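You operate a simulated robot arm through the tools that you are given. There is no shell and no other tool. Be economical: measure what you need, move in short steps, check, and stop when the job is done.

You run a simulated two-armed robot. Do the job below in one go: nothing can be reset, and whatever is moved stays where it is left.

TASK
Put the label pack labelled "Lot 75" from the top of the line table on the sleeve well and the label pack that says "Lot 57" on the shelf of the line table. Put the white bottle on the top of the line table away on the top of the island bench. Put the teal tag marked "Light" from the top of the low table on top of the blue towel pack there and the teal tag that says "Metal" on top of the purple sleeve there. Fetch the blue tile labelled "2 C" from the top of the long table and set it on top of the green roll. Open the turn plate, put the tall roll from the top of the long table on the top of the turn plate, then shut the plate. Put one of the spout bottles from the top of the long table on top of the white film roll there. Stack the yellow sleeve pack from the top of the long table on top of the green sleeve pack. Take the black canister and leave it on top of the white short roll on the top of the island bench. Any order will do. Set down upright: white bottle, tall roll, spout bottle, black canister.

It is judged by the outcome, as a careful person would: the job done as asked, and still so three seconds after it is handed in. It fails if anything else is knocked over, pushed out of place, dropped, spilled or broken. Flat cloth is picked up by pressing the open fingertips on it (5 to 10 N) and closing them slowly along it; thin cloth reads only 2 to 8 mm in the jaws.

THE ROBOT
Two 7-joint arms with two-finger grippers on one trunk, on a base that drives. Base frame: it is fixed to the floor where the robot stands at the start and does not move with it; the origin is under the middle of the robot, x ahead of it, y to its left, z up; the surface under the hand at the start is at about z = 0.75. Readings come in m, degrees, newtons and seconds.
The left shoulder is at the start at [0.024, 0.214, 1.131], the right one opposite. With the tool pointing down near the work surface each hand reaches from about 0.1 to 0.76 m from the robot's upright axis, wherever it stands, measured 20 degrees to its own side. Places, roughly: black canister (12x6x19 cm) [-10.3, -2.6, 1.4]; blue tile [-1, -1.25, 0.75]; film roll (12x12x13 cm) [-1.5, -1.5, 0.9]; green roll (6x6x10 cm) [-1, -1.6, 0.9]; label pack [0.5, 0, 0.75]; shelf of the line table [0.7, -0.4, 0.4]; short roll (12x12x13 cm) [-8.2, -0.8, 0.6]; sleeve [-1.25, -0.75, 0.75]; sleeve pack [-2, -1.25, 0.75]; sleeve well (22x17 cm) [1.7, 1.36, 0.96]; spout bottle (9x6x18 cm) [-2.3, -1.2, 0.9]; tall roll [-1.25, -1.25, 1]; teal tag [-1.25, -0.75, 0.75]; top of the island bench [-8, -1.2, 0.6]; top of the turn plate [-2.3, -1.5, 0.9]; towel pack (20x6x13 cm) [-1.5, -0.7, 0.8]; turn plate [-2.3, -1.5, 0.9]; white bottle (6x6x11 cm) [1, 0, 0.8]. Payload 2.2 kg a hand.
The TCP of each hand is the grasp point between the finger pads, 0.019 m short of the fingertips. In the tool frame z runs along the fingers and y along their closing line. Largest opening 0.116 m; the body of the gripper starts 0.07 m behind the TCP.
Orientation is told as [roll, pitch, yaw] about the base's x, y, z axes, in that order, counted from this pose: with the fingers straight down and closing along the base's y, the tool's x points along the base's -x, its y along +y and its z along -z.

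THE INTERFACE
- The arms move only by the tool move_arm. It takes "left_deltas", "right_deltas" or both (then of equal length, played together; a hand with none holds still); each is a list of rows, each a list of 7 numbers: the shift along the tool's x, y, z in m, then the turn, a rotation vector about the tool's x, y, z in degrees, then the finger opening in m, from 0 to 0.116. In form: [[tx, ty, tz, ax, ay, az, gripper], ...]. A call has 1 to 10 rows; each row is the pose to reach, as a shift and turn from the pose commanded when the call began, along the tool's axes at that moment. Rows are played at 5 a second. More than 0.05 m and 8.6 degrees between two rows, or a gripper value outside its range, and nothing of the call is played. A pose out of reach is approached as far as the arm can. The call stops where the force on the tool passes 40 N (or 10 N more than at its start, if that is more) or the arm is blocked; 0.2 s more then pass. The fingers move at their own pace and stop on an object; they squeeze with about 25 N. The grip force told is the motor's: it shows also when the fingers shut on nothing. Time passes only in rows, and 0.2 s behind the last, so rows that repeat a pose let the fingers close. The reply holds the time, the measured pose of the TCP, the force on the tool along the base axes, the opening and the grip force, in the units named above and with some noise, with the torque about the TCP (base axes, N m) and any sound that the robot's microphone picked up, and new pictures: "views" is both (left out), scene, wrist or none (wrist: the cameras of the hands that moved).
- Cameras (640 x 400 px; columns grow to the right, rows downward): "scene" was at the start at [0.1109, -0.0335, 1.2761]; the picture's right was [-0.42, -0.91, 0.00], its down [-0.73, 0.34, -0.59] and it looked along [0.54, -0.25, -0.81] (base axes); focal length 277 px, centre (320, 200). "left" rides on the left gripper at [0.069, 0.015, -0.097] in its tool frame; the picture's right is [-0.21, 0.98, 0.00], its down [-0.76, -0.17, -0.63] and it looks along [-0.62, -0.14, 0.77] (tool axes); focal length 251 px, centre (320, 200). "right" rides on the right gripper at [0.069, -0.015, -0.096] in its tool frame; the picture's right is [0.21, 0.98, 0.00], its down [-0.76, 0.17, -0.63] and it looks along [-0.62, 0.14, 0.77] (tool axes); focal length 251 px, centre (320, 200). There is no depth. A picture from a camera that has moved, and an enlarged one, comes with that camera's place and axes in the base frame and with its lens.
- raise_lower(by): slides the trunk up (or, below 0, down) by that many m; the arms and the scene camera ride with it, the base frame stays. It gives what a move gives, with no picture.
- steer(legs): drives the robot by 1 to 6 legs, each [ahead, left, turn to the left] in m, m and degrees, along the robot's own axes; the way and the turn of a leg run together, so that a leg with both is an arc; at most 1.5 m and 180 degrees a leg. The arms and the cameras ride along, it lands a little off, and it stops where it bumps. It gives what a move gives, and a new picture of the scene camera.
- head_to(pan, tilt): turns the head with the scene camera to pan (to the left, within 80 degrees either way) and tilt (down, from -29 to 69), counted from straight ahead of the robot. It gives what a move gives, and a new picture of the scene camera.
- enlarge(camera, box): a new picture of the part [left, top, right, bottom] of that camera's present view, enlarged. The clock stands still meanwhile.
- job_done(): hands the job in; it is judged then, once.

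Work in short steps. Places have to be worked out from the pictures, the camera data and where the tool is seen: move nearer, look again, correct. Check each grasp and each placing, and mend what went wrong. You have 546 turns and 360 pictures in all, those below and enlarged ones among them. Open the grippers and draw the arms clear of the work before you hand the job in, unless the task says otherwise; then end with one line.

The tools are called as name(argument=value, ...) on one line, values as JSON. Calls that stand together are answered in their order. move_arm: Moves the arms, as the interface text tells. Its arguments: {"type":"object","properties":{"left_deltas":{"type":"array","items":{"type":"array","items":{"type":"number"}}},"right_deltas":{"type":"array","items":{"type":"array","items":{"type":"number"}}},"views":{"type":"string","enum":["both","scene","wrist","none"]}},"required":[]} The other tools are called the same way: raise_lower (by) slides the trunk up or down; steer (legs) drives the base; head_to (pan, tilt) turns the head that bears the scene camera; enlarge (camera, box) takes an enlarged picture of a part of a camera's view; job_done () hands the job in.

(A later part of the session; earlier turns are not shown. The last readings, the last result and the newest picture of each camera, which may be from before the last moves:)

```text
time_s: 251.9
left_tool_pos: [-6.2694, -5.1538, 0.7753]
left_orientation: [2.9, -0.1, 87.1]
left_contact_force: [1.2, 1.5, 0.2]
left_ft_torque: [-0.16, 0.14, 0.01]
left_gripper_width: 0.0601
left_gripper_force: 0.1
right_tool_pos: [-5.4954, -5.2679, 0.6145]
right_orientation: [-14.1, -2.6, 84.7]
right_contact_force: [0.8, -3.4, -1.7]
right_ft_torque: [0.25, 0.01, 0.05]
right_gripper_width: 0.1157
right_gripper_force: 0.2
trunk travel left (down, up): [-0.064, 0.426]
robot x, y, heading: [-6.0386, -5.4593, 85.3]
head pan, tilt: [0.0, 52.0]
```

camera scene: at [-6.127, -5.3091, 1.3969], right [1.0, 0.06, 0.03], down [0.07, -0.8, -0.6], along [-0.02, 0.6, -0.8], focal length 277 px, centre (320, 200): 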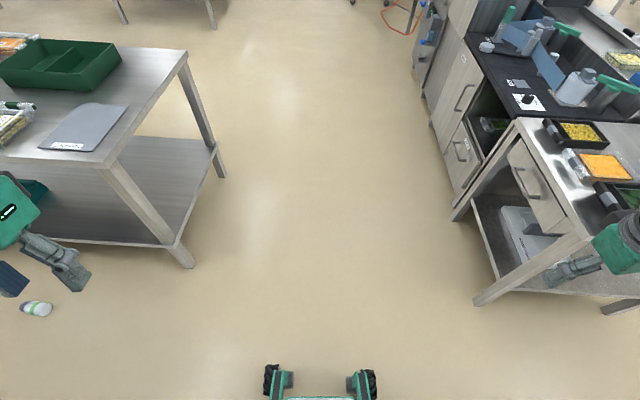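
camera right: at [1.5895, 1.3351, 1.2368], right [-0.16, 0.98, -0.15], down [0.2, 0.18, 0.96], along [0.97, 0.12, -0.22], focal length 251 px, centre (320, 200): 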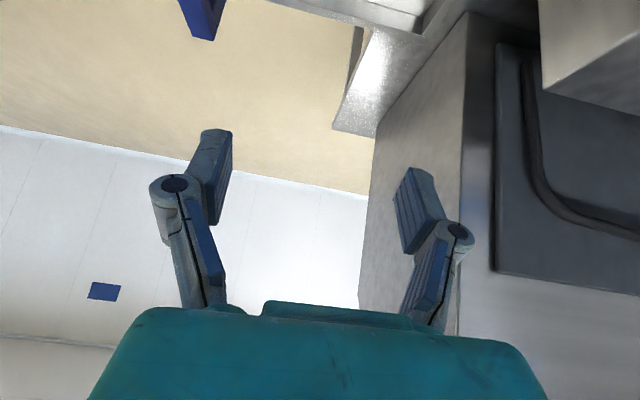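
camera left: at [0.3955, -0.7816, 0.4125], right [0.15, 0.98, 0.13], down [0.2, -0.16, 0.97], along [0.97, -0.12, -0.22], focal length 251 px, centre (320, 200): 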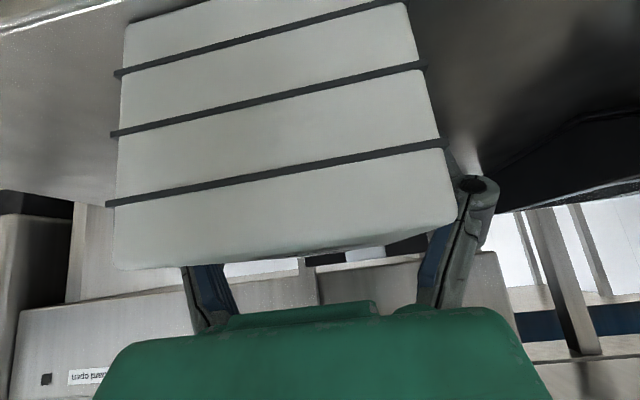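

The last lowering completed. Check it's settling.

head_to(pan=0, tilt=45)

head_to(pan=20, tilt=45)

```text
time_s: 252.6
left_tool_pos: [-6.2922, -5.1563, 0.7707]
left_orientation: [1.5, -0.3, 86.9]
left_contact_force: [0.5, -0.5, 1.5]
left_ft_torque: [0.03, 0.03, -0.02]
left_gripper_width: 0.06
left_gripper_force: 0.0
right_tool_pos: [-5.5171, -5.2739, 0.6267]
right_orientation: [-15.3, -2.8, 84.4]
right_contact_force: [1.4, 0.5, -0.7]
right_ft_torque: [0.05, 0.12, -0.02]
right_gripper_width: 0.1163
right_gripper_force: 0.1
trunk travel left (down, up): [-0.064, 0.426]
robot x, y, heading: [-6.0457, -5.4563, 85.6]
head pan, tilt: [0.0, 45.0]
camera scene: at [-6.028, -5.3394, 1.077], right [1.0, -0.08, -0.01], down [-0.06, -0.7, -0.71], along [0.05, 0.71, -0.71], focal length 277 px, centre (320, 200)
```

scene: 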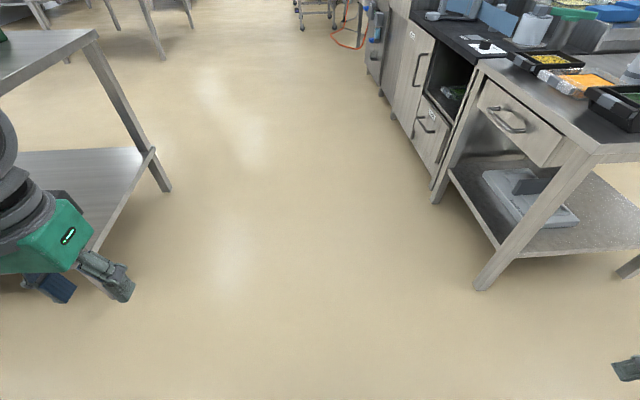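

```text
time_s: 253.5
left_tool_pos: [-6.2865, -5.1552, 0.7703]
left_orientation: [1.9, -0.3, 86.9]
left_contact_force: [1.2, -0.3, -0.6]
left_ft_torque: [-0.06, 0.07, 0.0]
left_gripper_width: 0.0598
left_gripper_force: 0.0
right_tool_pos: [-5.5118, -5.2722, 0.6238]
right_orientation: [-15.0, -2.7, 84.5]
right_contact_force: [1.4, -0.3, -0.8]
right_ft_torque: [0.05, 0.12, 0.04]
right_gripper_width: 0.1159
right_gripper_force: 0.1
trunk travel left (down, up): [-0.064, 0.426]
robot x, y, heading: [-6.0454, -5.461, 85.2]
head pan, tilt: [20.0, 45.0]
camera scene: at [-6.0421, -5.3421, 1.0771], right [0.96, 0.26, -0.02], down [0.17, -0.68, -0.71], along [-0.2, 0.68, -0.7], focal length 277 px, centre (320, 200)
```

scene: 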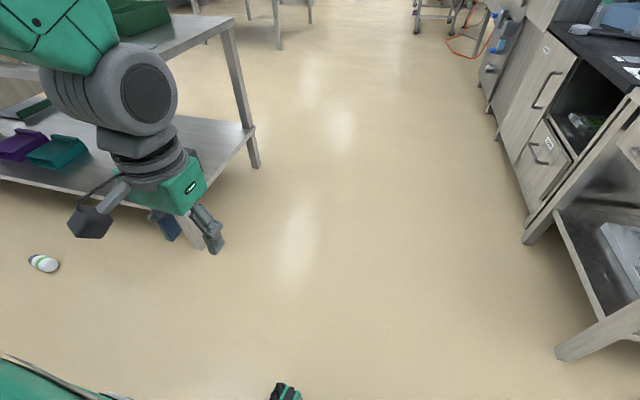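

Stable now. The bottle is at ≈(−7.43,−5.0) on the floor. Enlarge to see its orientation.

enlarge(camera="scene", box=[0, 220, 120, 300])

```text
5.00 times, centred on (60, 260) of scene
camera zoom: at [-6.0421, -5.3421, 1.0771], right [0.96, 0.26, -0.02], down [0.17, -0.68, -0.71], along [-0.2, 0.68, -0.7], focal length 1383 px, centre (1620, -100)
```

zoom: 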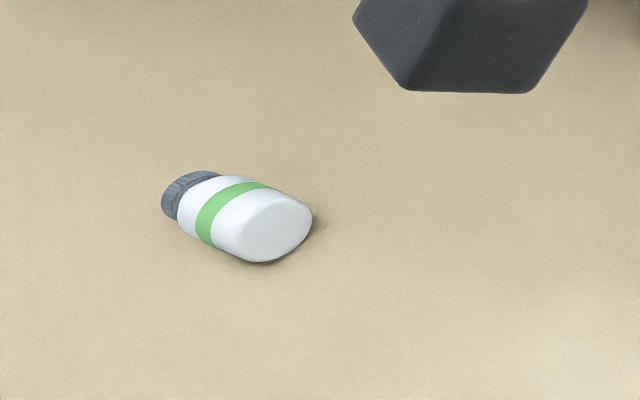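

Bottle lies along x with its cap toward −x, center ≈(−7.45,−5.01). Drive sideways (left) so it lies ahead-left of the robot.

steer(legs=[[0, 0.6, 4.5], [0, 0.6, 0]])

head_to(pan=15, tilt=60)

```text
time_s: 259.9
left_tool_pos: [-7.5309, -5.1553, 0.7688]
left_orientation: [1.1, -0.1, 92.1]
left_contact_force: [0.3, 0.0, 0.7]
left_ft_torque: [-0.04, 0.04, -0.01]
left_gripper_width: 0.0599
left_gripper_force: 0.1
right_tool_pos: [-6.7416, -5.1942, 0.6299]
right_orientation: [-16.1, -3.5, 90.0]
right_contact_force: [0.5, 1.2, -0.7]
right_ft_torque: [-0.06, 0.12, -0.05]
right_gripper_width: 0.1158
right_gripper_force: 0.1
trunk travel left (down, up): [-0.064, 0.426]
robot x, y, heading: [-7.2505, -5.4335, 90.6]
head pan, tilt: [20.0, 45.0]
camera scene: at [-7.2582, -5.3188, 1.077], right [0.94, 0.35, -0.02], down [0.23, -0.67, -0.71], along [-0.26, 0.66, -0.7], focal length 277 px, centre (320, 200)
```

scene: 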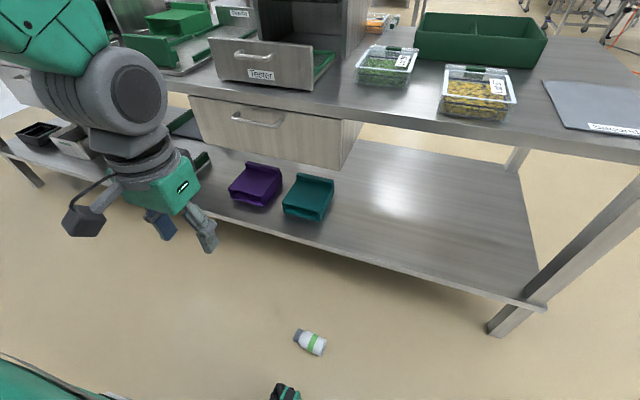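

```text
time_s: 260.6
left_tool_pos: [-7.5344, -5.1517, 0.7659]
left_orientation: [0.7, -0.8, 92.1]
left_contact_force: [0.3, 0.0, -0.5]
left_ft_torque: [-0.03, 0.08, -0.02]
left_gripper_width: 0.0601
left_gripper_force: 0.2
right_tool_pos: [-6.7427, -5.1891, 0.6356]
right_orientation: [-17.2, -4.4, 90.1]
right_contact_force: [1.5, 1.2, -0.5]
right_ft_torque: [-0.09, 0.11, -0.02]
right_gripper_width: 0.116
right_gripper_force: 0.1
trunk travel left (down, up): [-0.064, 0.426]
robot x, y, heading: [-7.2493, -5.4364, 90.4]
head pan, tilt: [15.0, 60.0]
camera scene: at [-7.2497, -5.3309, 1.0574], right [0.96, 0.26, -0.02], down [0.22, -0.84, -0.5], along [-0.15, 0.48, -0.86], focal length 277 px, centre (320, 200)
```

scene: 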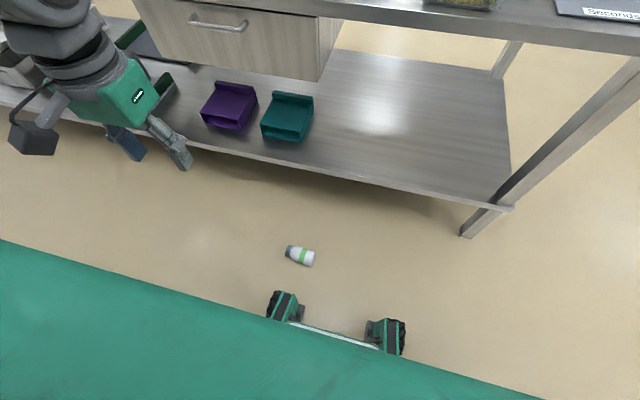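

Bottle at ≈(−7.437,−5.02). Lower the trunk fully and rotate the left hand to close across the bottle.

raise_lower(by=-0.06)

move_arm(left_deltas=[[0, -0.01, 0.02, 0, 0, -8.3, 0.06], [0, -0.02, 0.04, 0, 0, -16.6, 0.06], [0, -0.03, 0.06, 0, 0, -24.9, 0.06], [0, -0.04, 0.08, 0, 0, -33.2, 0.06], [0, -0.05, 0.1, 0, 0, -41.5, 0.09], [0, -0.06, 0.12, 0, 0, -49.8, 0.1], [0, -0.07, 0.14, 0, 0, -58.1, 0.1], [0, -0.08, 0.16, 0, 0, -66.4, 0.1], [0, -0.09, 0.18, 0, 0, -74.7, 0.1], [0, -0.097, 0.2, 0, 0, -83, 0.1]], views="none")

```text
time_s: 261.6
left_tool_pos: [-7.559, -5.1534, 0.7001]
left_orientation: [-0.9, -0.5, 92.3]
left_contact_force: [0.0, -0.6, 0.5]
left_ft_torque: [0.0, -0.04, 0.03]
left_gripper_width: 0.0599
left_gripper_force: 0.1
right_tool_pos: [-6.7644, -5.1908, 0.5872]
right_orientation: [-18.4, -4.2, 90.5]
right_contact_force: [-1.2, -1.4, 0.8]
right_ft_torque: [0.0, -0.1, 0.0]
right_gripper_width: 0.1158
right_gripper_force: 0.0
trunk travel left (down, up): [-0.004, 0.486]
robot x, y, heading: [-7.2581, -5.4311, 90.4]
head pan, tilt: [15.0, 60.0]
```

```text
time_s: 263.9
left_tool_pos: [-7.4522, -5.152, 0.5016]
left_orientation: [-0.3, 0.3, 175.4]
left_contact_force: [-0.5, 1.0, -0.3]
left_ft_torque: [0.03, -0.02, 0.0]
left_gripper_width: 0.0998
left_gripper_force: 0.1
left hand out of reach, approached as far as the arm can: row 1, 2, 3, 4, 5
right_tool_pos: [-6.756, -5.1897, 0.5828]
right_orientation: [-17.8, -4.2, 90.4]
right_contact_force: [0.8, -1.0, 1.3]
right_ft_torque: [-0.01, -0.04, 0.0]
right_gripper_width: 0.1163
right_gripper_force: 0.1
trunk travel left (down, up): [-0.004, 0.486]
robot x, y, heading: [-7.2534, -5.4356, 90.5]
head pan, tilt: [15.0, 60.0]
```

Now move over the bottle and down to z≈0.17.

move_arm(left_deltas=[[0, -0.015, 0.04, 0, 0, 0, 0.1], [0, -0.03, 0.08, 0, 0, 0, 0.1], [0, -0.05, 0.12, 0, 0, 0, 0.1], [0, -0.07, 0.16, 0, 0, 0, 0.1], [0, -0.09, 0.2, 0, 0, 0, 0.1], [0.002, -0.105, 0.24, 0, 0, 0, 0.1], [0.003, -0.12, 0.28, 0, 0, 0, 0.1], [0.003, -0.133, 0.32, 0, 0, 0, 0.1]])

```text
time_s: 265.6
left_tool_pos: [-7.4331, -5.016, 0.1817]
left_orientation: [-0.2, 0.1, 175.1]
left_contact_force: [-0.2, -0.2, 0.4]
left_ft_torque: [0.01, -0.02, 0.04]
left_gripper_width: 0.0998
left_gripper_force: 0.0
right_tool_pos: [-6.7546, -5.192, 0.5811]
right_orientation: [-17.5, -4.2, 90.2]
right_contact_force: [-0.3, -0.1, 0.1]
right_ft_torque: [0.01, 0.01, 0.03]
right_gripper_width: 0.1158
right_gripper_force: 0.1
trunk travel left (down, up): [-0.004, 0.486]
robot x, y, heading: [-7.255, -5.4349, 90.4]
head pan, tilt: [15.0, 60.0]
camera scene: at [-7.2691, -5.3302, 0.9972], right [0.96, 0.27, 0.0], down [0.23, -0.84, -0.5], along [-0.13, 0.48, -0.87], focal length 277 px, centre (320, 200)
camera left: at [-7.3648, -5.0374, 0.2786], right [-0.3, -0.95, -0.01], down [-0.74, 0.23, 0.63], along [-0.6, 0.19, -0.77], focal length 251 px, centre (320, 200)
```

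scene: 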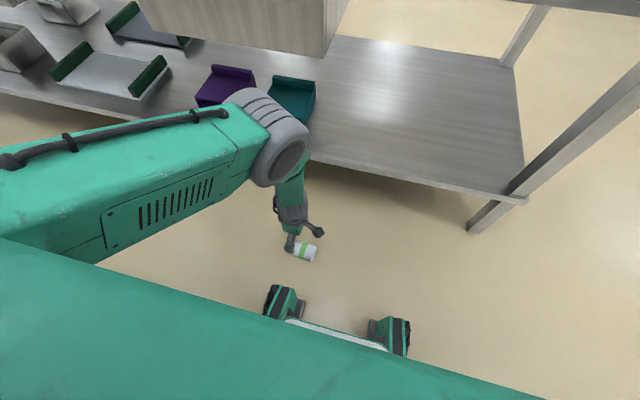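
left: 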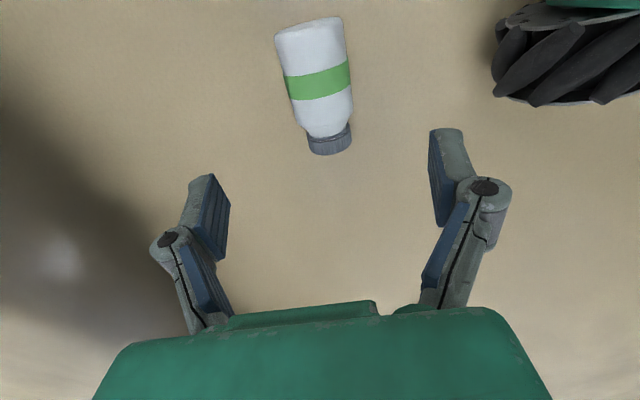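

Hand is aligned over the bottle. Descend to z≈0.032 and close.

move_arm(left_deltas=[[0.004, 0, 0.04, 0, 0, 0, 0.1], [0.008, 0, 0.08, 0, 0, 0, 0.1], [0.008, 0, 0.12, 0, 0, 0, 0.1], [0.008, 0, 0.149, 0, 0, 0, 0.1], [0.008, 0, 0.149, 0, 0, 0, 0.05], [0.008, 0, 0.149, 0, 0, 0, 0.03], [0.008, 0, 0.149, 0, 0, 0, 0.03]], views="wrist")

```text
time_s: 267.2
left_tool_pos: [-7.4272, -5.0222, 0.0831]
left_orientation: [-0.3, -0.1, 175.2]
left_contact_force: [0.4, 0.1, -0.4]
left_ft_torque: [-0.01, -0.04, -0.01]
left_gripper_width: 0.0298
left_gripper_force: 0.0
left hand out of reach, approached as far as the arm can: row 3, 4, 5, 6, 7
right_tool_pos: [-6.7538, -5.1919, 0.5808]
right_orientation: [-17.4, -3.9, 90.2]
right_contact_force: [-0.5, 0.8, 0.5]
right_ft_torque: [0.03, -0.03, -0.01]
right_gripper_width: 0.1162
right_gripper_force: 0.1
trunk travel left (down, up): [-0.004, 0.486]
robot x, y, heading: [-7.2516, -5.4385, 90.5]
head pan, tilt: [15.0, 60.0]
camera left: at [-7.3587, -5.0429, 0.1799], right [-0.3, -0.96, -0.01], down [-0.74, 0.23, 0.63], along [-0.6, 0.19, -0.77], focal length 251 px, centre (320, 200)
```

left: 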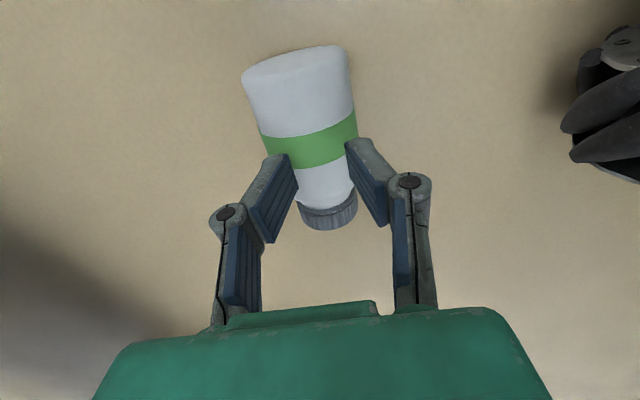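

Just out of reach; raise, then shift the robot 0.15 m right and 0.14 m forward (caster passes beside the bottle).

move_arm(left_deltas=[[0, 0, -0.04, 0, 0, 0, 0.1], [0, 0, -0.08, 0, 0, 0, 0.1], [0, 0, -0.12, 0, 0, 0, 0.1], [0, 0, -0.16, 0, 0, 0, 0.1]], views="none")

steer(legs=[[0, -0.16, 0], [0.13, 0, 0]])

```text
time_s: 268.2
left_tool_pos: [-7.4261, -5.0268, 0.2436]
left_orientation: [-0.3, 0.0, 175.0]
left_contact_force: [0.1, -0.3, -0.1]
left_ft_torque: [-0.01, -0.02, 0.03]
left_gripper_width: 0.1002
left_gripper_force: 0.1
right_tool_pos: [-6.754, -5.1911, 0.5803]
right_orientation: [-17.6, -4.1, 90.1]
right_contact_force: [0.0, -0.2, -0.1]
right_ft_torque: [0.02, 0.01, 0.01]
right_gripper_width: 0.1161
right_gripper_force: 0.1
trunk travel left (down, up): [-0.004, 0.486]
robot x, y, heading: [-7.257, -5.4339, 90.3]
head pan, tilt: [15.0, 60.0]
```

```text
time_s: 270.6
left_tool_pos: [-7.2661, -4.8925, 0.2441]
left_orientation: [-0.2, -0.3, 175.1]
left_contact_force: [0.2, 0.8, 0.4]
left_ft_torque: [0.0, -0.01, 0.02]
left_gripper_width: 0.1
left_gripper_force: 0.0
right_tool_pos: [-6.5924, -5.0584, 0.5785]
right_orientation: [-17.2, -3.9, 90.2]
right_contact_force: [0.6, 0.5, 1.5]
right_ft_torque: [0.0, 0.04, 0.01]
right_gripper_width: 0.1158
right_gripper_force: 0.0
trunk travel left (down, up): [-0.004, 0.486]
robot x, y, heading: [-7.0968, -5.298, 90.4]
head pan, tilt: [15.0, 60.0]
camera scene: at [-7.106, -5.1959, 0.9972], right [0.96, 0.27, -0.01], down [0.23, -0.84, -0.5], along [-0.14, 0.48, -0.87], focal length 277 px, centre (320, 200)
```

scene: 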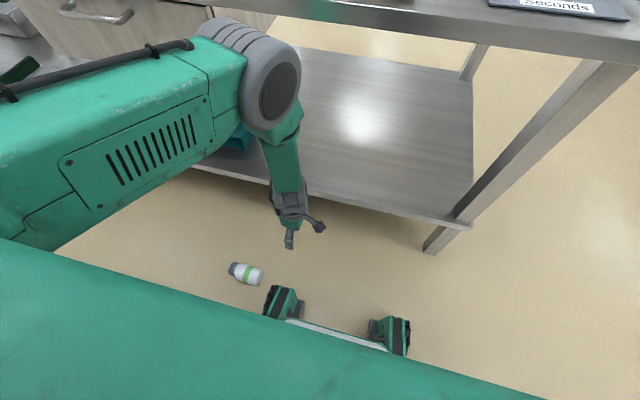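

Move the hand back over the bottle, then down and close.

move_arm(left_deltas=[[-0.03, 0.028, 0, 0, 0, 0, 0.1], [-0.06, 0.056, 0, 0, 0, 0, 0.1], [-0.09, 0.084, 0, 0, 0, 0, 0.1], [-0.12, 0.112, 0, 0, 0, 0, 0.1], [-0.148, 0.138, 0, 0, 0, 0, 0.1], [-0.148, 0.138, 0.04, 0, 0, 0, 0.1], [-0.148, 0.138, 0.08, 0, 0, 0, 0.1]], views="wrist")

```text
time_s: 272.1
left_tool_pos: [-7.427, -5.0192, 0.1638]
left_orientation: [-0.5, 0.0, 175.0]
left_contact_force: [0.3, 1.0, -0.6]
left_ft_torque: [0.0, -0.03, -0.03]
left_gripper_width: 0.1001
left_gripper_force: 0.1
right_tool_pos: [-6.5941, -5.0587, 0.581]
right_orientation: [-17.6, -4.4, 90.3]
right_contact_force: [0.0, 0.2, -0.4]
right_ft_torque: [-0.02, -0.02, 0.0]
right_gripper_width: 0.1159
right_gripper_force: 0.1
trunk travel left (down, up): [-0.004, 0.486]
robot x, y, heading: [-7.0994, -5.3021, 90.6]
head pan, tilt: [15.0, 60.0]
camera left: at [-7.3588, -5.0397, 0.2603], right [-0.3, -0.95, -0.01], down [-0.74, 0.22, 0.63], along [-0.6, 0.19, -0.77], focal length 251 px, centre (320, 200)
```

left: 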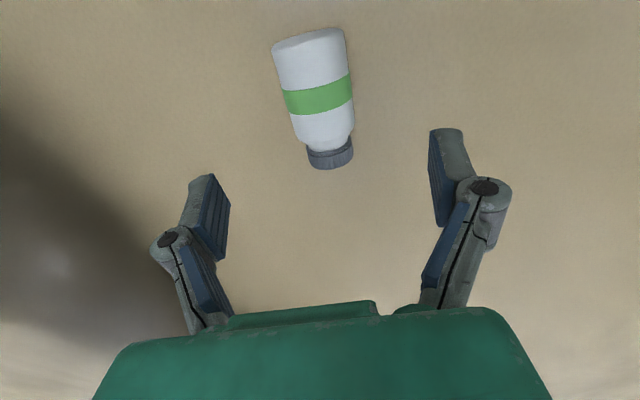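

Descend fully and close.

move_arm(left_deltas=[[0.004, 0, 0.04, 0, 0, 0, 0.1], [0.008, 0, 0.08, 0, 0, 0, 0.1], [0.012, 0, 0.11, 0, 0, 0, 0.1], [0.012, 0, 0.13, 0, 0, 0, 0.1], [0.012, 0, 0.13, 0, 0, 0, 0.05], [0.012, 0, 0.13, 0, 0, 0, 0.03], [0.012, 0, 0.13, 0, 0, 0, 0.03]], views="wrist")

```text
time_s: 273.8
left_tool_pos: [-7.4145, -5.0169, 0.0341]
left_orientation: [-0.5, 0.0, 175.1]
left_contact_force: [0.1, 0.6, -0.3]
left_ft_torque: [0.0, -0.01, -0.01]
left_gripper_width: 0.0551
left_gripper_force: 24.4
right_tool_pos: [-6.5938, -5.0588, 0.5808]
right_orientation: [-17.5, -4.2, 90.2]
right_contact_force: [0.1, -0.1, 1.2]
right_ft_torque: [0.02, 0.01, 0.02]
right_gripper_width: 0.1159
right_gripper_force: 0.2
trunk travel left (down, up): [-0.004, 0.486]
robot x, y, heading: [-7.0937, -5.3016, 90.5]
head pan, tilt: [15.0, 60.0]
camera left: at [-7.3468, -5.0388, 0.1307], right [-0.3, -0.95, -0.01], down [-0.74, 0.22, 0.63], along [-0.6, 0.19, -0.77], focal length 251 px, centre (320, 200)
```

left: 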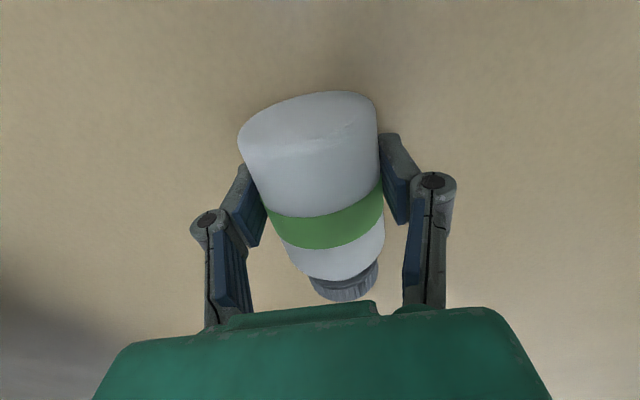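

Gripped. Lift to z≈0.30 while moving slightly back.

move_arm(left_deltas=[[0, 0, -0.04, 0, 0, 0, 0.03], [0, 0, -0.08, 0, 0, 0, 0.03], [0, 0, -0.12, 0, 0, 0, 0.03], [0, 0, -0.16, 0, 0, 0, 0.03], [0, 0.01, -0.2, 0, 0, 0, 0.03], [0, 0.02, -0.24, 0, 0, 0, 0.03], [0, 0.03, -0.28, 0, 0, 0, 0.03]])

```text
time_s: 275.4
left_tool_pos: [-7.4178, -5.0481, 0.3137]
left_orientation: [-0.4, -0.1, 175.1]
left_contact_force: [-0.5, 0.4, -2.2]
left_ft_torque: [0.0, 0.0, 0.0]
left_gripper_width: 0.055
left_gripper_force: 25.1
right_tool_pos: [-6.5944, -5.0592, 0.5823]
right_orientation: [-17.7, -4.4, 90.1]
right_contact_force: [0.9, 0.5, -0.1]
right_ft_torque: [0.01, 0.02, 0.0]
right_gripper_width: 0.1158
right_gripper_force: 0.1
trunk travel left (down, up): [-0.004, 0.486]
robot x, y, heading: [-7.0908, -5.3007, 90.2]
head pan, tilt: [15.0, 60.0]
camera scene: at [-7.1116, -5.1971, 0.9973], right [0.96, 0.27, 0.0], down [0.23, -0.84, -0.5], along [-0.13, 0.48, -0.87], focal length 277 px, centre (320, 200)
camera left: at [-7.3502, -5.0699, 0.4104], right [-0.3, -0.95, -0.01], down [-0.74, 0.22, 0.63], along [-0.6, 0.19, -0.77], focal length 251 px, centre (320, 200)
```

scene: 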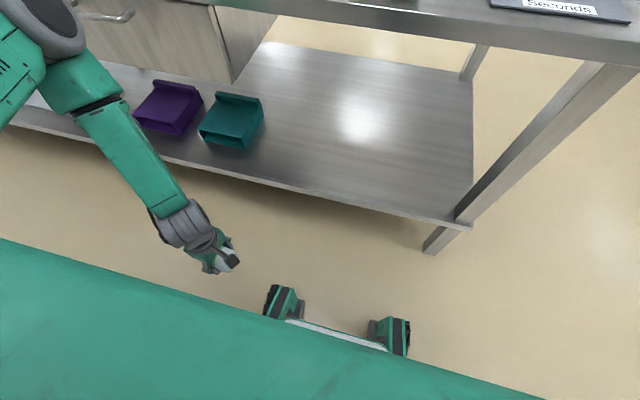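
left: 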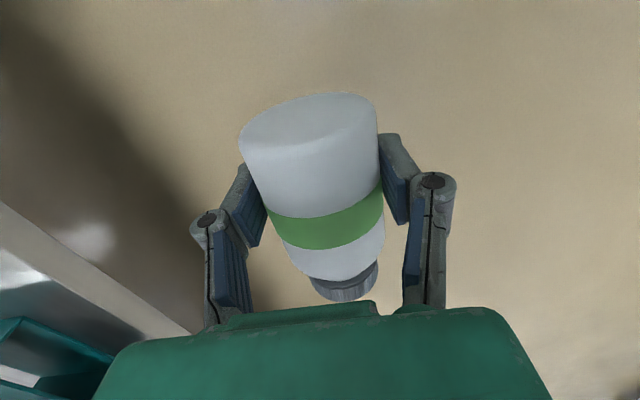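

Bottle held. Drive back, right, then forward through the corridor with the trunk low.

steer(legs=[[-0.15, 0, 0], [0, -0.55, 0], [0, -0.5, 0], [1.2, 0, 0], [1.2, 0, 0]])

head_to(pan=40, tilt=25)

```text
time_s: 293.3
left_tool_pos: [-6.418, -2.8041, 0.3123]
left_orientation: [-0.3, 0.1, 175.1]
left_contact_force: [-0.7, 0.1, -1.6]
left_ft_torque: [0.01, 0.03, 0.0]
left_gripper_width: 0.0551
left_gripper_force: 25.1
right_tool_pos: [-5.5936, -2.8141, 0.5806]
right_orientation: [-17.5, -4.4, 90.3]
right_contact_force: [-0.7, 0.1, 0.2]
right_ft_torque: [0.0, 0.0, 0.02]
right_gripper_width: 0.116
right_gripper_force: 0.1
trunk travel left (down, up): [-0.004, 0.486]
robot x, y, heading: [-6.0976, -3.0597, 90.4]
head pan, tilt: [15.0, 60.0]
camera scene: at [-6.1109, -2.9532, 0.9972], right [0.96, 0.27, 0.0], down [0.23, -0.84, -0.5], along [-0.13, 0.48, -0.87], focal length 277 px, centre (320, 200)
```

scene: 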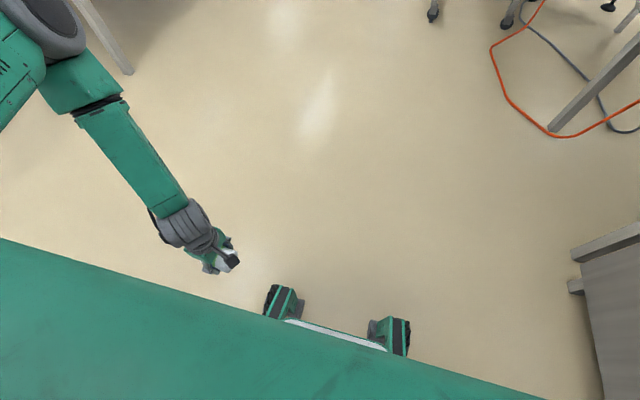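

```text
time_s: 294.3
left_tool_pos: [-6.4155, -2.8041, 0.3137]
left_orientation: [-0.7, 0.1, 175.2]
left_contact_force: [-0.1, -0.7, -1.1]
left_ft_torque: [0.04, 0.0, 0.02]
left_gripper_width: 0.0552
left_gripper_force: 24.5
right_tool_pos: [-5.5926, -2.8141, 0.5821]
right_orientation: [-17.9, -4.7, 90.2]
right_contact_force: [0.2, 0.2, -0.4]
right_ft_torque: [-0.02, 0.03, -0.02]
right_gripper_width: 0.116
right_gripper_force: 0.1
trunk travel left (down, up): [-0.004, 0.486]
robot x, y, heading: [-6.0894, -3.0614, 90.4]
head pan, tilt: [40.0, 25.0]
camera scene: at [-6.1528, -2.9473, 1.0472], right [0.76, 0.65, 0.0], down [0.27, -0.33, -0.9], along [-0.59, 0.69, -0.43], focal length 277 px, centre (320, 200)
```

scene: 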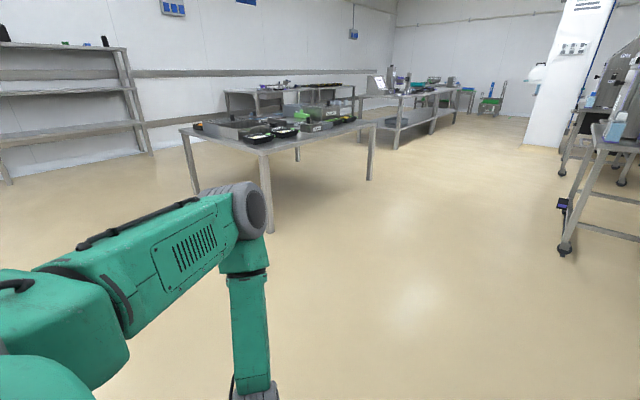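

Smooth drive. Enlarge the island bench.

enlarge(camera="scene", box=[170, 70, 400, 214])

```text
2.78 times, centred on (285, 142) of scene
camera zoom: at [-6.1528, -2.9473, 1.0472], right [0.76, 0.65, 0.0], down [0.27, -0.33, -0.9], along [-0.59, 0.69, -0.43], focal length 768 px, centre (417, 361)
```

zoom: 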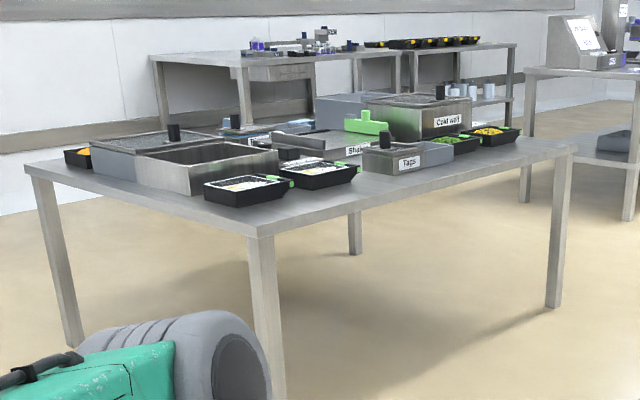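

Approach the south side of the bench for a better view.

steer(legs=[[0.2, 0.9, 0], [0, 0.8, 0]])

head_to(pan=0, tilt=25)

```text
time_s: 303.0
left_tool_pos: [-8.1128, -2.5935, 0.3131]
left_orientation: [-0.6, -0.1, 173.9]
left_contact_force: [0.2, -0.8, -0.8]
left_ft_torque: [0.01, 0.0, -0.02]
left_gripper_width: 0.0555
left_gripper_force: 24.7
right_tool_pos: [-7.2871, -2.6195, 0.582]
right_orientation: [-17.8, -4.7, 89.1]
right_contact_force: [0.7, 0.3, 0.2]
right_ft_torque: [0.0, -0.03, -0.02]
right_gripper_width: 0.1159
right_gripper_force: 0.0
trunk travel left (down, up): [-0.004, 0.486]
robot x, y, heading: [-7.793, -2.8543, 89.3]
head pan, tilt: [40.0, 25.0]
camera scene: at [-7.8498, -2.7407, 1.0474], right [0.78, 0.63, 0.0], down [0.27, -0.33, -0.91], along [-0.57, 0.7, -0.42], focal length 277 px, centre (320, 200)
```

scene: 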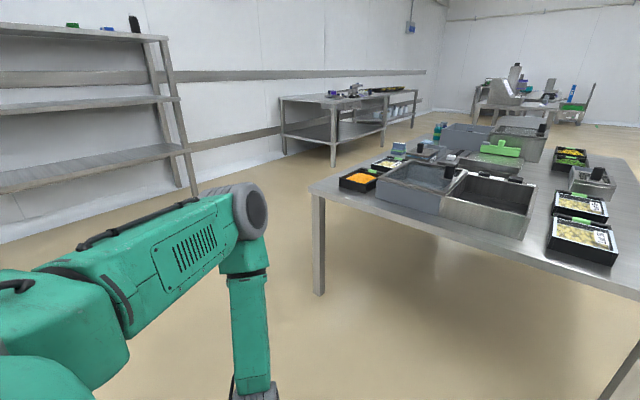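

```text
time_s: 304.1
left_tool_pos: [-8.1128, -2.5935, 0.3144]
left_orientation: [-0.8, 0.1, 173.9]
left_contact_force: [0.3, 0.9, -2.8]
left_ft_torque: [0.0, -0.03, -0.04]
left_gripper_width: 0.0552
left_gripper_force: 25.1
right_tool_pos: [-7.2866, -2.6195, 0.5827]
right_orientation: [-18.0, -5.1, 89.2]
right_contact_force: [-0.9, 0.0, -0.1]
right_ft_torque: [0.0, -0.03, -0.01]
right_gripper_width: 0.1156
right_gripper_force: 0.0
trunk travel left (down, up): [-0.004, 0.486]
robot x, y, heading: [-7.7952, -2.8504, 89.1]
head pan, tilt: [0.0, 25.0]
camera scene: at [-7.7928, -2.72, 1.0472], right [1.0, -0.01, 0.0], down [-0.01, -0.43, -0.9], along [0.01, 0.9, -0.43], focal length 277 px, centre (320, 200)
```

scene: 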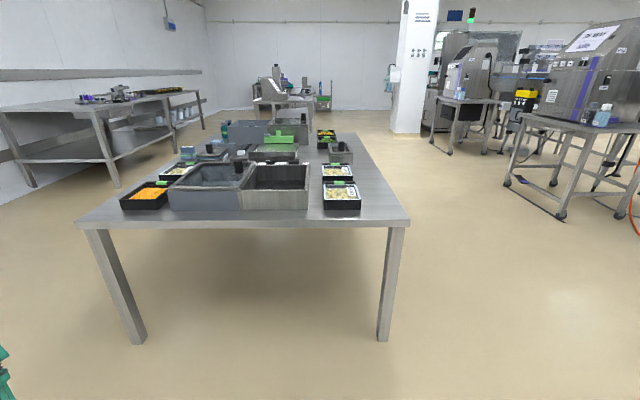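

Zoom in to look for the white short roll.

enlarge(camera="scene", box=[110, 90, 370, 220])

```text
2.46 times, centred on (240, 155) of scene
camera zoom: at [-7.7928, -2.72, 1.0472], right [1.0, -0.01, 0.0], down [-0.01, -0.43, -0.9], along [0.01, 0.9, -0.43], focal length 681 px, centre (517, 311)
```

zoom: 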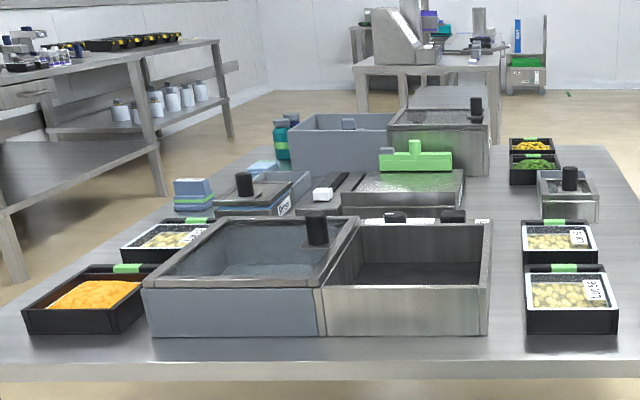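

Raise the trunk (stationary) to see behind the tubs.

raise_lower(by=0.35)

enlarge(camera="scene", box=[110, 150, 400, 330])

```text
time_s: 307.5
left_tool_pos: [-8.1134, -2.5935, 0.664]
left_orientation: [-0.7, 0.0, 174.0]
left_contact_force: [-1.1, 0.3, -2.1]
left_ft_torque: [0.03, 0.0, 0.03]
left_gripper_width: 0.0554
left_gripper_force: 24.6
right_tool_pos: [-7.2861, -2.6184, 0.9331]
right_orientation: [-18.1, -5.0, 89.2]
right_contact_force: [0.0, 0.6, 0.6]
right_ft_torque: [-0.01, 0.01, -0.01]
right_gripper_width: 0.116
right_gripper_force: 0.1
trunk travel left (down, up): [-0.354, 0.136]
robot x, y, heading: [-7.7945, -2.8526, 89.1]
head pan, tilt: [0.0, 25.0]
```

```text
2.21 times, centred on (255, 240) of scene
camera zoom: at [-7.7923, -2.7187, 1.3971], right [1.0, -0.01, 0.0], down [-0.01, -0.43, -0.9], along [0.01, 0.9, -0.43], focal length 610 px, centre (463, 112)
```

zoom: 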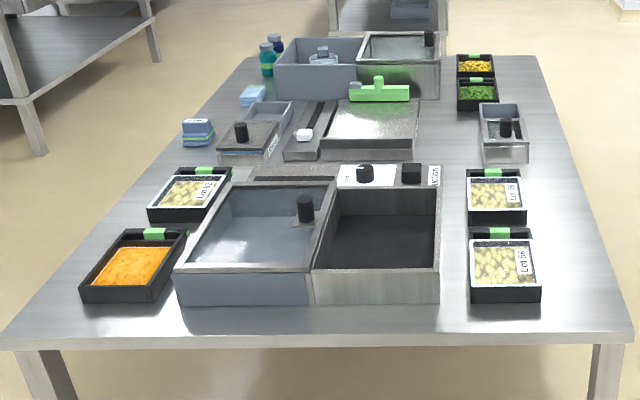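

The white short roll might be behind the far tub. Raise to the top and zoom there.

raise_lower(by=0.13)

enlarge(camera="scene", box=[200, 160, 340, 260])

```text
time_s: 309.1
left_tool_pos: [-8.1131, -2.5917, 0.7944]
left_orientation: [-0.6, 0.0, 174.0]
left_contact_force: [-0.8, -0.2, -2.6]
left_ft_torque: [0.01, -0.05, -0.02]
left_gripper_width: 0.0552
left_gripper_force: 25.2
right_tool_pos: [-7.2872, -2.6157, 1.0643]
right_orientation: [-18.0, -5.0, 89.3]
right_contact_force: [-0.4, -1.1, -0.9]
right_ft_torque: [-0.01, 0.04, -0.01]
right_gripper_width: 0.1162
right_gripper_force: 0.0
trunk travel left (down, up): [-0.484, 0.006]
robot x, y, heading: [-7.7938, -2.8519, 89.1]
head pan, tilt: [0.0, 25.0]
```

```text
4.00 times, centred on (270, 210) of scene
camera zoom: at [-7.7923, -2.7182, 1.5271], right [1.0, -0.01, 0.0], down [-0.01, -0.43, -0.9], along [0.01, 0.9, -0.43], focal length 1106 px, centre (520, 160)
```

zoom: 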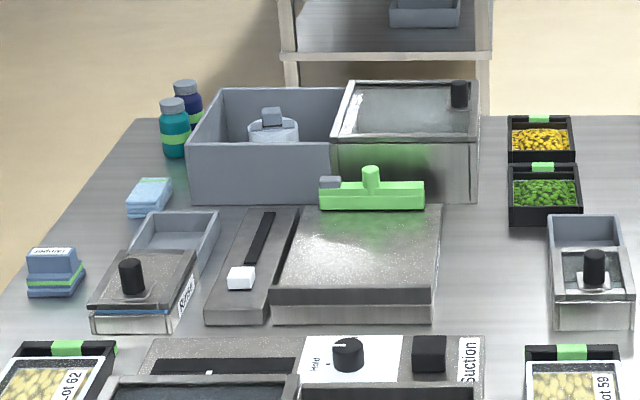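

The white roll stands inside the grey tub at ≈[−8.24,−0.80]. First place the bottle on the free right-hand strip ≈(−7.57,−1.72). Lower the trunk somewhat and yaw the hand forward while extending.

raise_lower(by=-0.2)

move_arm(left_deltas=[[0.007, -0.031, 0, 0, 0, 8.4, 0.03], [0.014, -0.062, 0, 0, 0, 16.8, 0.03], [0.021, -0.093, 0, 0, 0, 25.2, 0.03], [0.028, -0.124, 0, 0, 0, 33.6, 0.03], [0.035, -0.155, 0, 0, 0, 42, 0.03], [0.042, -0.186, 0, 0, 0, 50.4, 0.03], [0.049, -0.217, 0, 0, 0, 58.8, 0.03], [0.056, -0.248, 0, 0, 0, 67.2, 0.03], [0.063, -0.279, 0, 0, 0, 75.6, 0.03], [0.07, -0.309, 0, 0, 0, 84, 0.03]], views="none")

```text
time_s: 311.3
left_tool_pos: [-8.1134, -2.5932, 0.5937]
left_orientation: [-0.6, 0.0, 174.0]
left_contact_force: [0.5, -0.3, -2.0]
left_ft_torque: [0.01, -0.02, 0.0]
left_gripper_width: 0.0553
left_gripper_force: 25.2
right_tool_pos: [-7.2863, -2.618, 0.8642]
right_orientation: [-18.0, -5.1, 89.2]
right_contact_force: [-0.7, -0.5, -0.3]
right_ft_torque: [-0.02, 0.01, 0.02]
right_gripper_width: 0.1161
right_gripper_force: 0.0
trunk travel left (down, up): [-0.284, 0.206]
robot x, y, heading: [-7.7956, -2.8502, 88.9]
head pan, tilt: [0.0, 25.0]
```

```text
time_s: 313.5
left_tool_pos: [-8.0091, -2.2917, 0.5952]
left_orientation: [0.1, -0.6, 89.8]
left_contact_force: [0.0, -1.1, -1.6]
left_ft_torque: [0.01, 0.0, 0.0]
left_gripper_width: 0.0553
left_gripper_force: 25.2
right_tool_pos: [-7.2846, -2.6161, 0.8622]
right_orientation: [-18.1, -5.2, 89.4]
right_contact_force: [-0.9, -0.3, 1.1]
right_ft_torque: [0.0, 0.02, -0.01]
right_gripper_width: 0.116
right_gripper_force: 0.0
trunk travel left (down, up): [-0.284, 0.206]
robot x, y, heading: [-7.7934, -2.8511, 89.5]
head pan, tilt: [0.0, 25.0]
```

Now pitch the tool up to horizontal (bottle becomes upright), raising a bit.

move_arm(left_deltas=[[0, 0, -0.02, 0, -8.5, 0, 0.03], [0, 0, -0.04, 0, -17, 0, 0.03], [0, 0, -0.06, 0, -25.5, 0, 0.03], [0, 0, -0.08, 0, -34, 0, 0.03], [0, 0, -0.1, 0, -42.5, 0, 0.03], [0, 0, -0.12, 0, -51, 0, 0.03], [0, 0, -0.14, 0, -59.5, 0, 0.03], [0, 0, -0.16, 0, -68, 0, 0.03], [0, 0, -0.18, 0, -76.5, 0, 0.03], [0, 0, -0.2, 0, -85, 0, 0.03]])

```text
time_s: 315.7
left_tool_pos: [-8.0092, -2.2961, 0.7973]
left_orientation: [-0.5, -85.8, 90.3]
left_contact_force: [0.1, -0.2, -2.2]
left_ft_torque: [-0.02, 0.01, -0.02]
left_gripper_width: 0.0553
left_gripper_force: 24.7
right_tool_pos: [-7.2847, -2.617, 0.8616]
right_orientation: [-17.9, -5.3, 89.4]
right_contact_force: [0.5, 0.0, -0.3]
right_ft_torque: [0.02, -0.02, 0.0]
right_gripper_width: 0.1158
right_gripper_force: 0.0
trunk travel left (down, up): [-0.284, 0.206]
robot x, y, heading: [-7.7927, -2.853, 89.1]
head pan, tilt: [0.0, 25.0]
camera scene: at [-7.7903, -2.7181, 1.3271], right [1.0, -0.01, 0.0], down [-0.01, -0.43, -0.9], along [0.01, 0.9, -0.43], focal length 277 px, centre (320, 200)
camera left: at [-8.0244, -2.3965, 0.7372], right [-0.98, 0.02, 0.21], down [0.17, -0.57, 0.8], along [0.14, 0.82, 0.56], focal length 251 px, centre (320, 200)
```

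scene: 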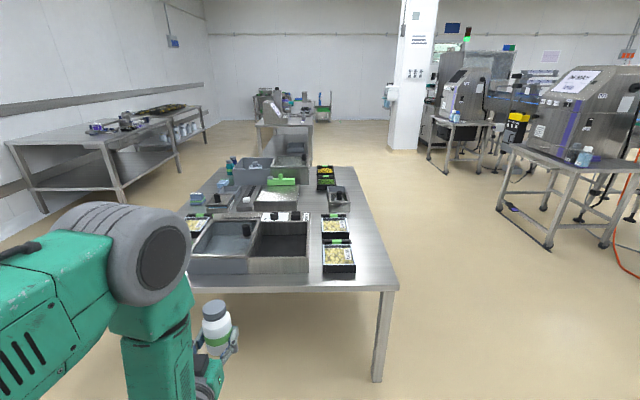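
left: 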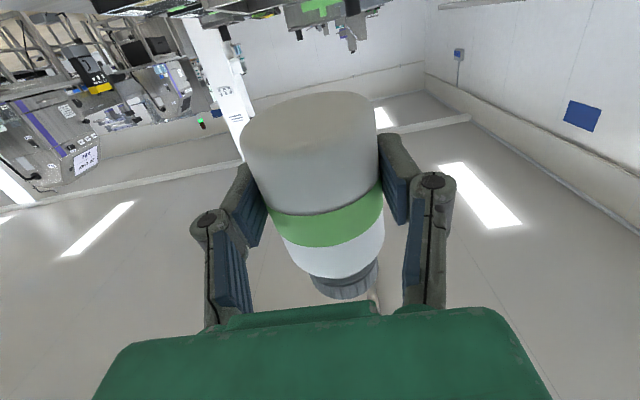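

Bottle is upright. The camera sits below the hand, so I'll set the bottle near the front-right edge at ≈(−7.57,−1.87). Drive there.

steer(legs=[[0, -0.44, 0.5], [0.25, 0, 0]])

head_to(pan=15, tilt=45)

```text
time_s: 319.8
left_tool_pos: [-7.5703, -2.0521, 0.7995]
left_orientation: [2.3, -85.7, 87.9]
left_contact_force: [1.1, 0.9, -2.0]
left_ft_torque: [0.0, -0.02, 0.02]
left_gripper_width: 0.0555
left_gripper_force: 25.0
right_tool_pos: [-6.8425, -2.3703, 0.8616]
right_orientation: [-17.9, -5.3, 89.6]
right_contact_force: [0.3, 0.2, -0.6]
right_ft_torque: [-0.03, 0.03, -0.03]
right_gripper_width: 0.1161
right_gripper_force: 0.0
trunk travel left (down, up): [-0.284, 0.206]
robot x, y, heading: [-7.3559, -2.6078, 89.6]
head pan, tilt: [0.0, 25.0]
camera scene: at [-7.3435, -2.4757, 1.327], right [1.0, -0.01, -0.01], down [-0.01, -0.43, -0.9], along [0.0, 0.9, -0.43], focal length 277 px, centre (320, 200)
```

scene: 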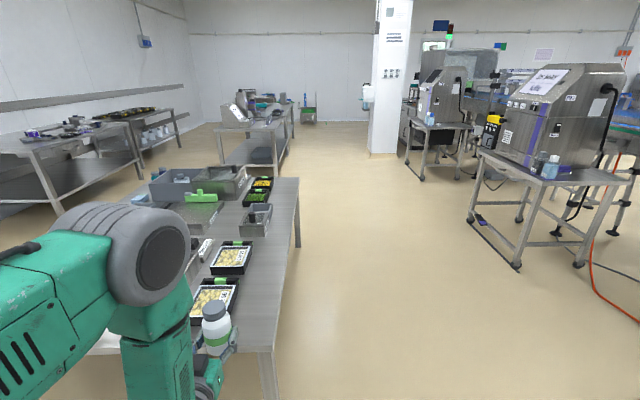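

```text
time_s: 320.6
left_tool_pos: [-7.5718, -2.056, 0.8007]
left_orientation: [-1.3, -86.0, 91.4]
left_contact_force: [-0.1, 0.2, -2.0]
left_ft_torque: [-0.02, -0.01, 0.03]
left_gripper_width: 0.0554
left_gripper_force: 25.0
right_tool_pos: [-6.8418, -2.3667, 0.8621]
right_orientation: [-18.3, -5.9, 89.7]
right_contact_force: [0.4, -0.3, -0.5]
right_ft_torque: [0.0, 0.05, 0.01]
right_gripper_width: 0.1161
right_gripper_force: 0.1
trunk travel left (down, up): [-0.284, 0.206]
robot x, y, heading: [-7.3528, -2.6129, 89.4]
head pan, tilt: [15.0, 45.0]
camera scene: at [-7.3673, -2.4897, 1.2967], right [0.97, 0.25, -0.01], down [0.17, -0.69, -0.71], along [-0.18, 0.68, -0.71], focal length 277 px, centre (320, 200)
```

scene: 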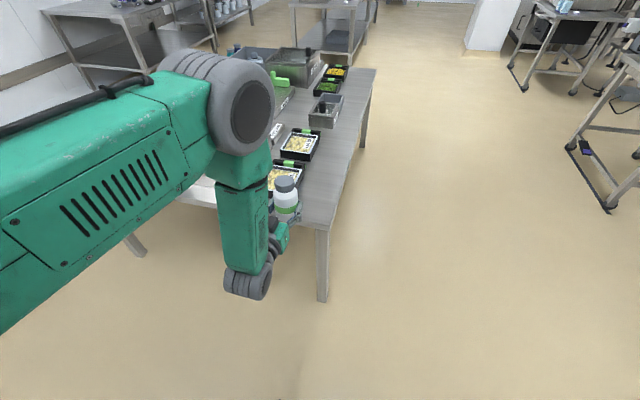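

Extend to the target spot at z≈0.70, leveling the bottle.

move_arm(left_deltas=[[0.017, 0, 0.038, 0, -1, 0, 0.03], [0.035, 0, 0.077, 0, -2, 0, 0.03], [0.052, 0, 0.115, 0, -3, 0, 0.03], [0.07, 0, 0.154, 0, -4, 0, 0.03], [0.087, 0, 0.187, 0, -4, 0, 0.03]])

enlarge(camera="scene", box=[200, 120, 400, 260])

```text
time_s: 321.8
left_tool_pos: [-7.5776, -1.8736, 0.696]
left_orientation: [-42.9, -89.6, 133.0]
left_contact_force: [-0.4, 0.4, -1.6]
left_ft_torque: [-0.02, 0.0, -0.03]
left_gripper_width: 0.055
left_gripper_force: 25.1
right_tool_pos: [-6.8471, -2.3669, 0.8646]
right_orientation: [-18.5, -5.9, 89.7]
right_contact_force: [0.4, -0.7, -0.3]
right_ft_torque: [0.04, 0.0, 0.0]
right_gripper_width: 0.116
right_gripper_force: 0.2
trunk travel left (down, up): [-0.284, 0.206]
robot x, y, heading: [-7.3574, -2.6106, 89.6]
head pan, tilt: [15.0, 45.0]
camera scene: at [-7.376, -2.4882, 1.2964], right [0.97, 0.25, 0.0], down [0.18, -0.69, -0.7], along [-0.18, 0.68, -0.71], focal length 277 px, centre (320, 200)
camera left: at [-7.5909, -1.971, 0.6286], right [-0.98, 0.0, 0.21], down [0.17, -0.63, 0.76], along [0.13, 0.78, 0.61], focal length 251 px, centre (320, 200)
```

scene: 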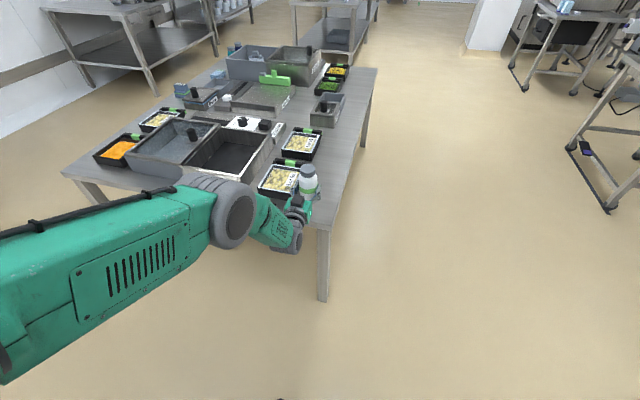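
left: 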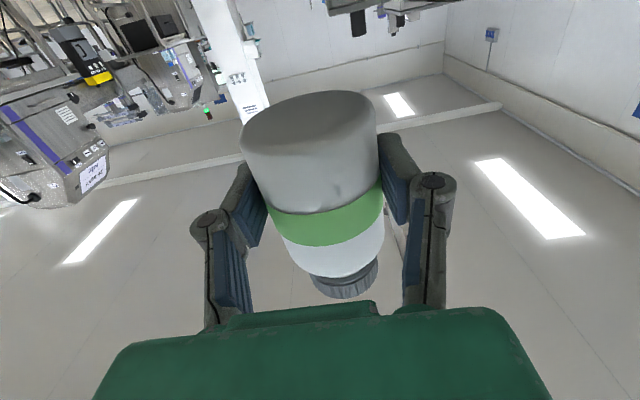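

```text
2.86 times, centred on (300, 190) of scene
camera zoom: at [-7.376, -2.4882, 1.2964], right [0.97, 0.25, 0.0], down [0.18, -0.69, -0.7], along [-0.18, 0.68, -0.71], focal length 790 px, centre (377, 229)
```

zoom: 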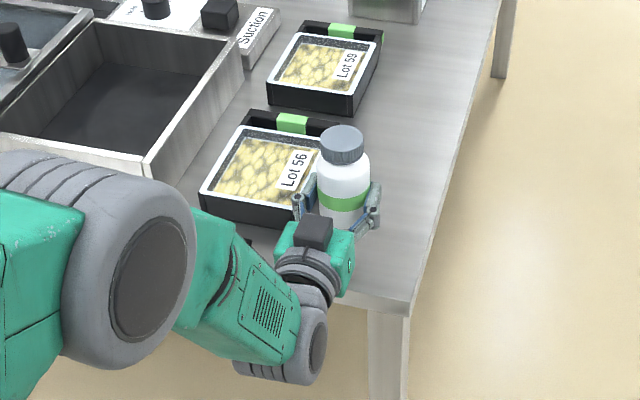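

Shift 3 cm right (clear of the Lot 56 tray) and 1 cm back, then lower gently.

move_arm(left_deltas=[[0, -0.015, -0.008, 0, 0, 0, 0.03], [0, -0.03, -0.008, 0, 0, 0, 0.03], [0.015, -0.03, -0.008, 0, 0, 0, 0.03], [0.03, -0.03, -0.008, 0, 0, 0, 0.03]], views="none")

enlarge(camera="scene", box=[250, 150, 370, 234])

```text
time_s: 322.8
left_tool_pos: [-7.5471, -1.8825, 0.6686]
left_orientation: [-56.6, -89.7, 146.8]
left_contact_force: [0.0, 0.8, -1.7]
left_ft_torque: [-0.06, 0.02, 0.05]
left_gripper_width: 0.0553
left_gripper_force: 24.8
right_tool_pos: [-6.8472, -2.368, 0.8649]
right_orientation: [-18.5, -5.9, 89.8]
right_contact_force: [-0.9, 0.7, -0.7]
right_ft_torque: [-0.01, 0.0, 0.0]
right_gripper_width: 0.1159
right_gripper_force: 0.2
trunk travel left (down, up): [-0.284, 0.206]
robot x, y, heading: [-7.3601, -2.6112, 89.6]
head pan, tilt: [15.0, 45.0]
```

```text
4.76 times, centred on (310, 192) of scene
camera zoom: at [-7.3746, -2.4889, 1.2965], right [0.97, 0.25, 0.0], down [0.18, -0.69, -0.7], along [-0.18, 0.68, -0.71], focal length 1317 px, centre (368, 238)
```

zoom: 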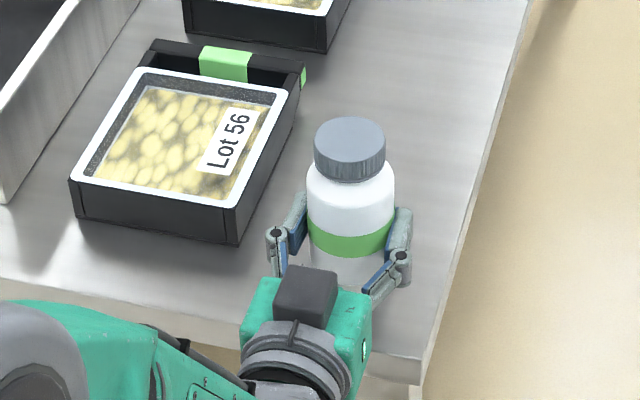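

Clear of the tray and above the bench. Lower in small steps until contact.

move_arm(left_deltas=[[0.006, 0, 0, 0, 0, 0, 0.03], [0.012, 0, 0, 0, 0, 0, 0.03], [0.017, 0, 0, 0, 0, 0, 0.03]], views="none")

```text
time_s: 323.6
left_tool_pos: [-7.5452, -1.8826, 0.6508]
left_orientation: [-68.4, -89.8, 158.6]
left_contact_force: [0.1, 1.0, -2.5]
left_ft_torque: [-0.02, 0.01, 0.01]
left_gripper_width: 0.0552
left_gripper_force: 24.8
right_tool_pos: [-6.8464, -2.3683, 0.8646]
right_orientation: [-18.4, -6.0, 89.7]
right_contact_force: [-0.1, -0.5, -0.1]
right_ft_torque: [0.05, 0.03, 0.0]
right_gripper_width: 0.1164
right_gripper_force: 0.0
trunk travel left (down, up): [-0.284, 0.206]
robot x, y, heading: [-7.3537, -2.6103, 89.7]
head pan, tilt: [15.0, 45.0]
```

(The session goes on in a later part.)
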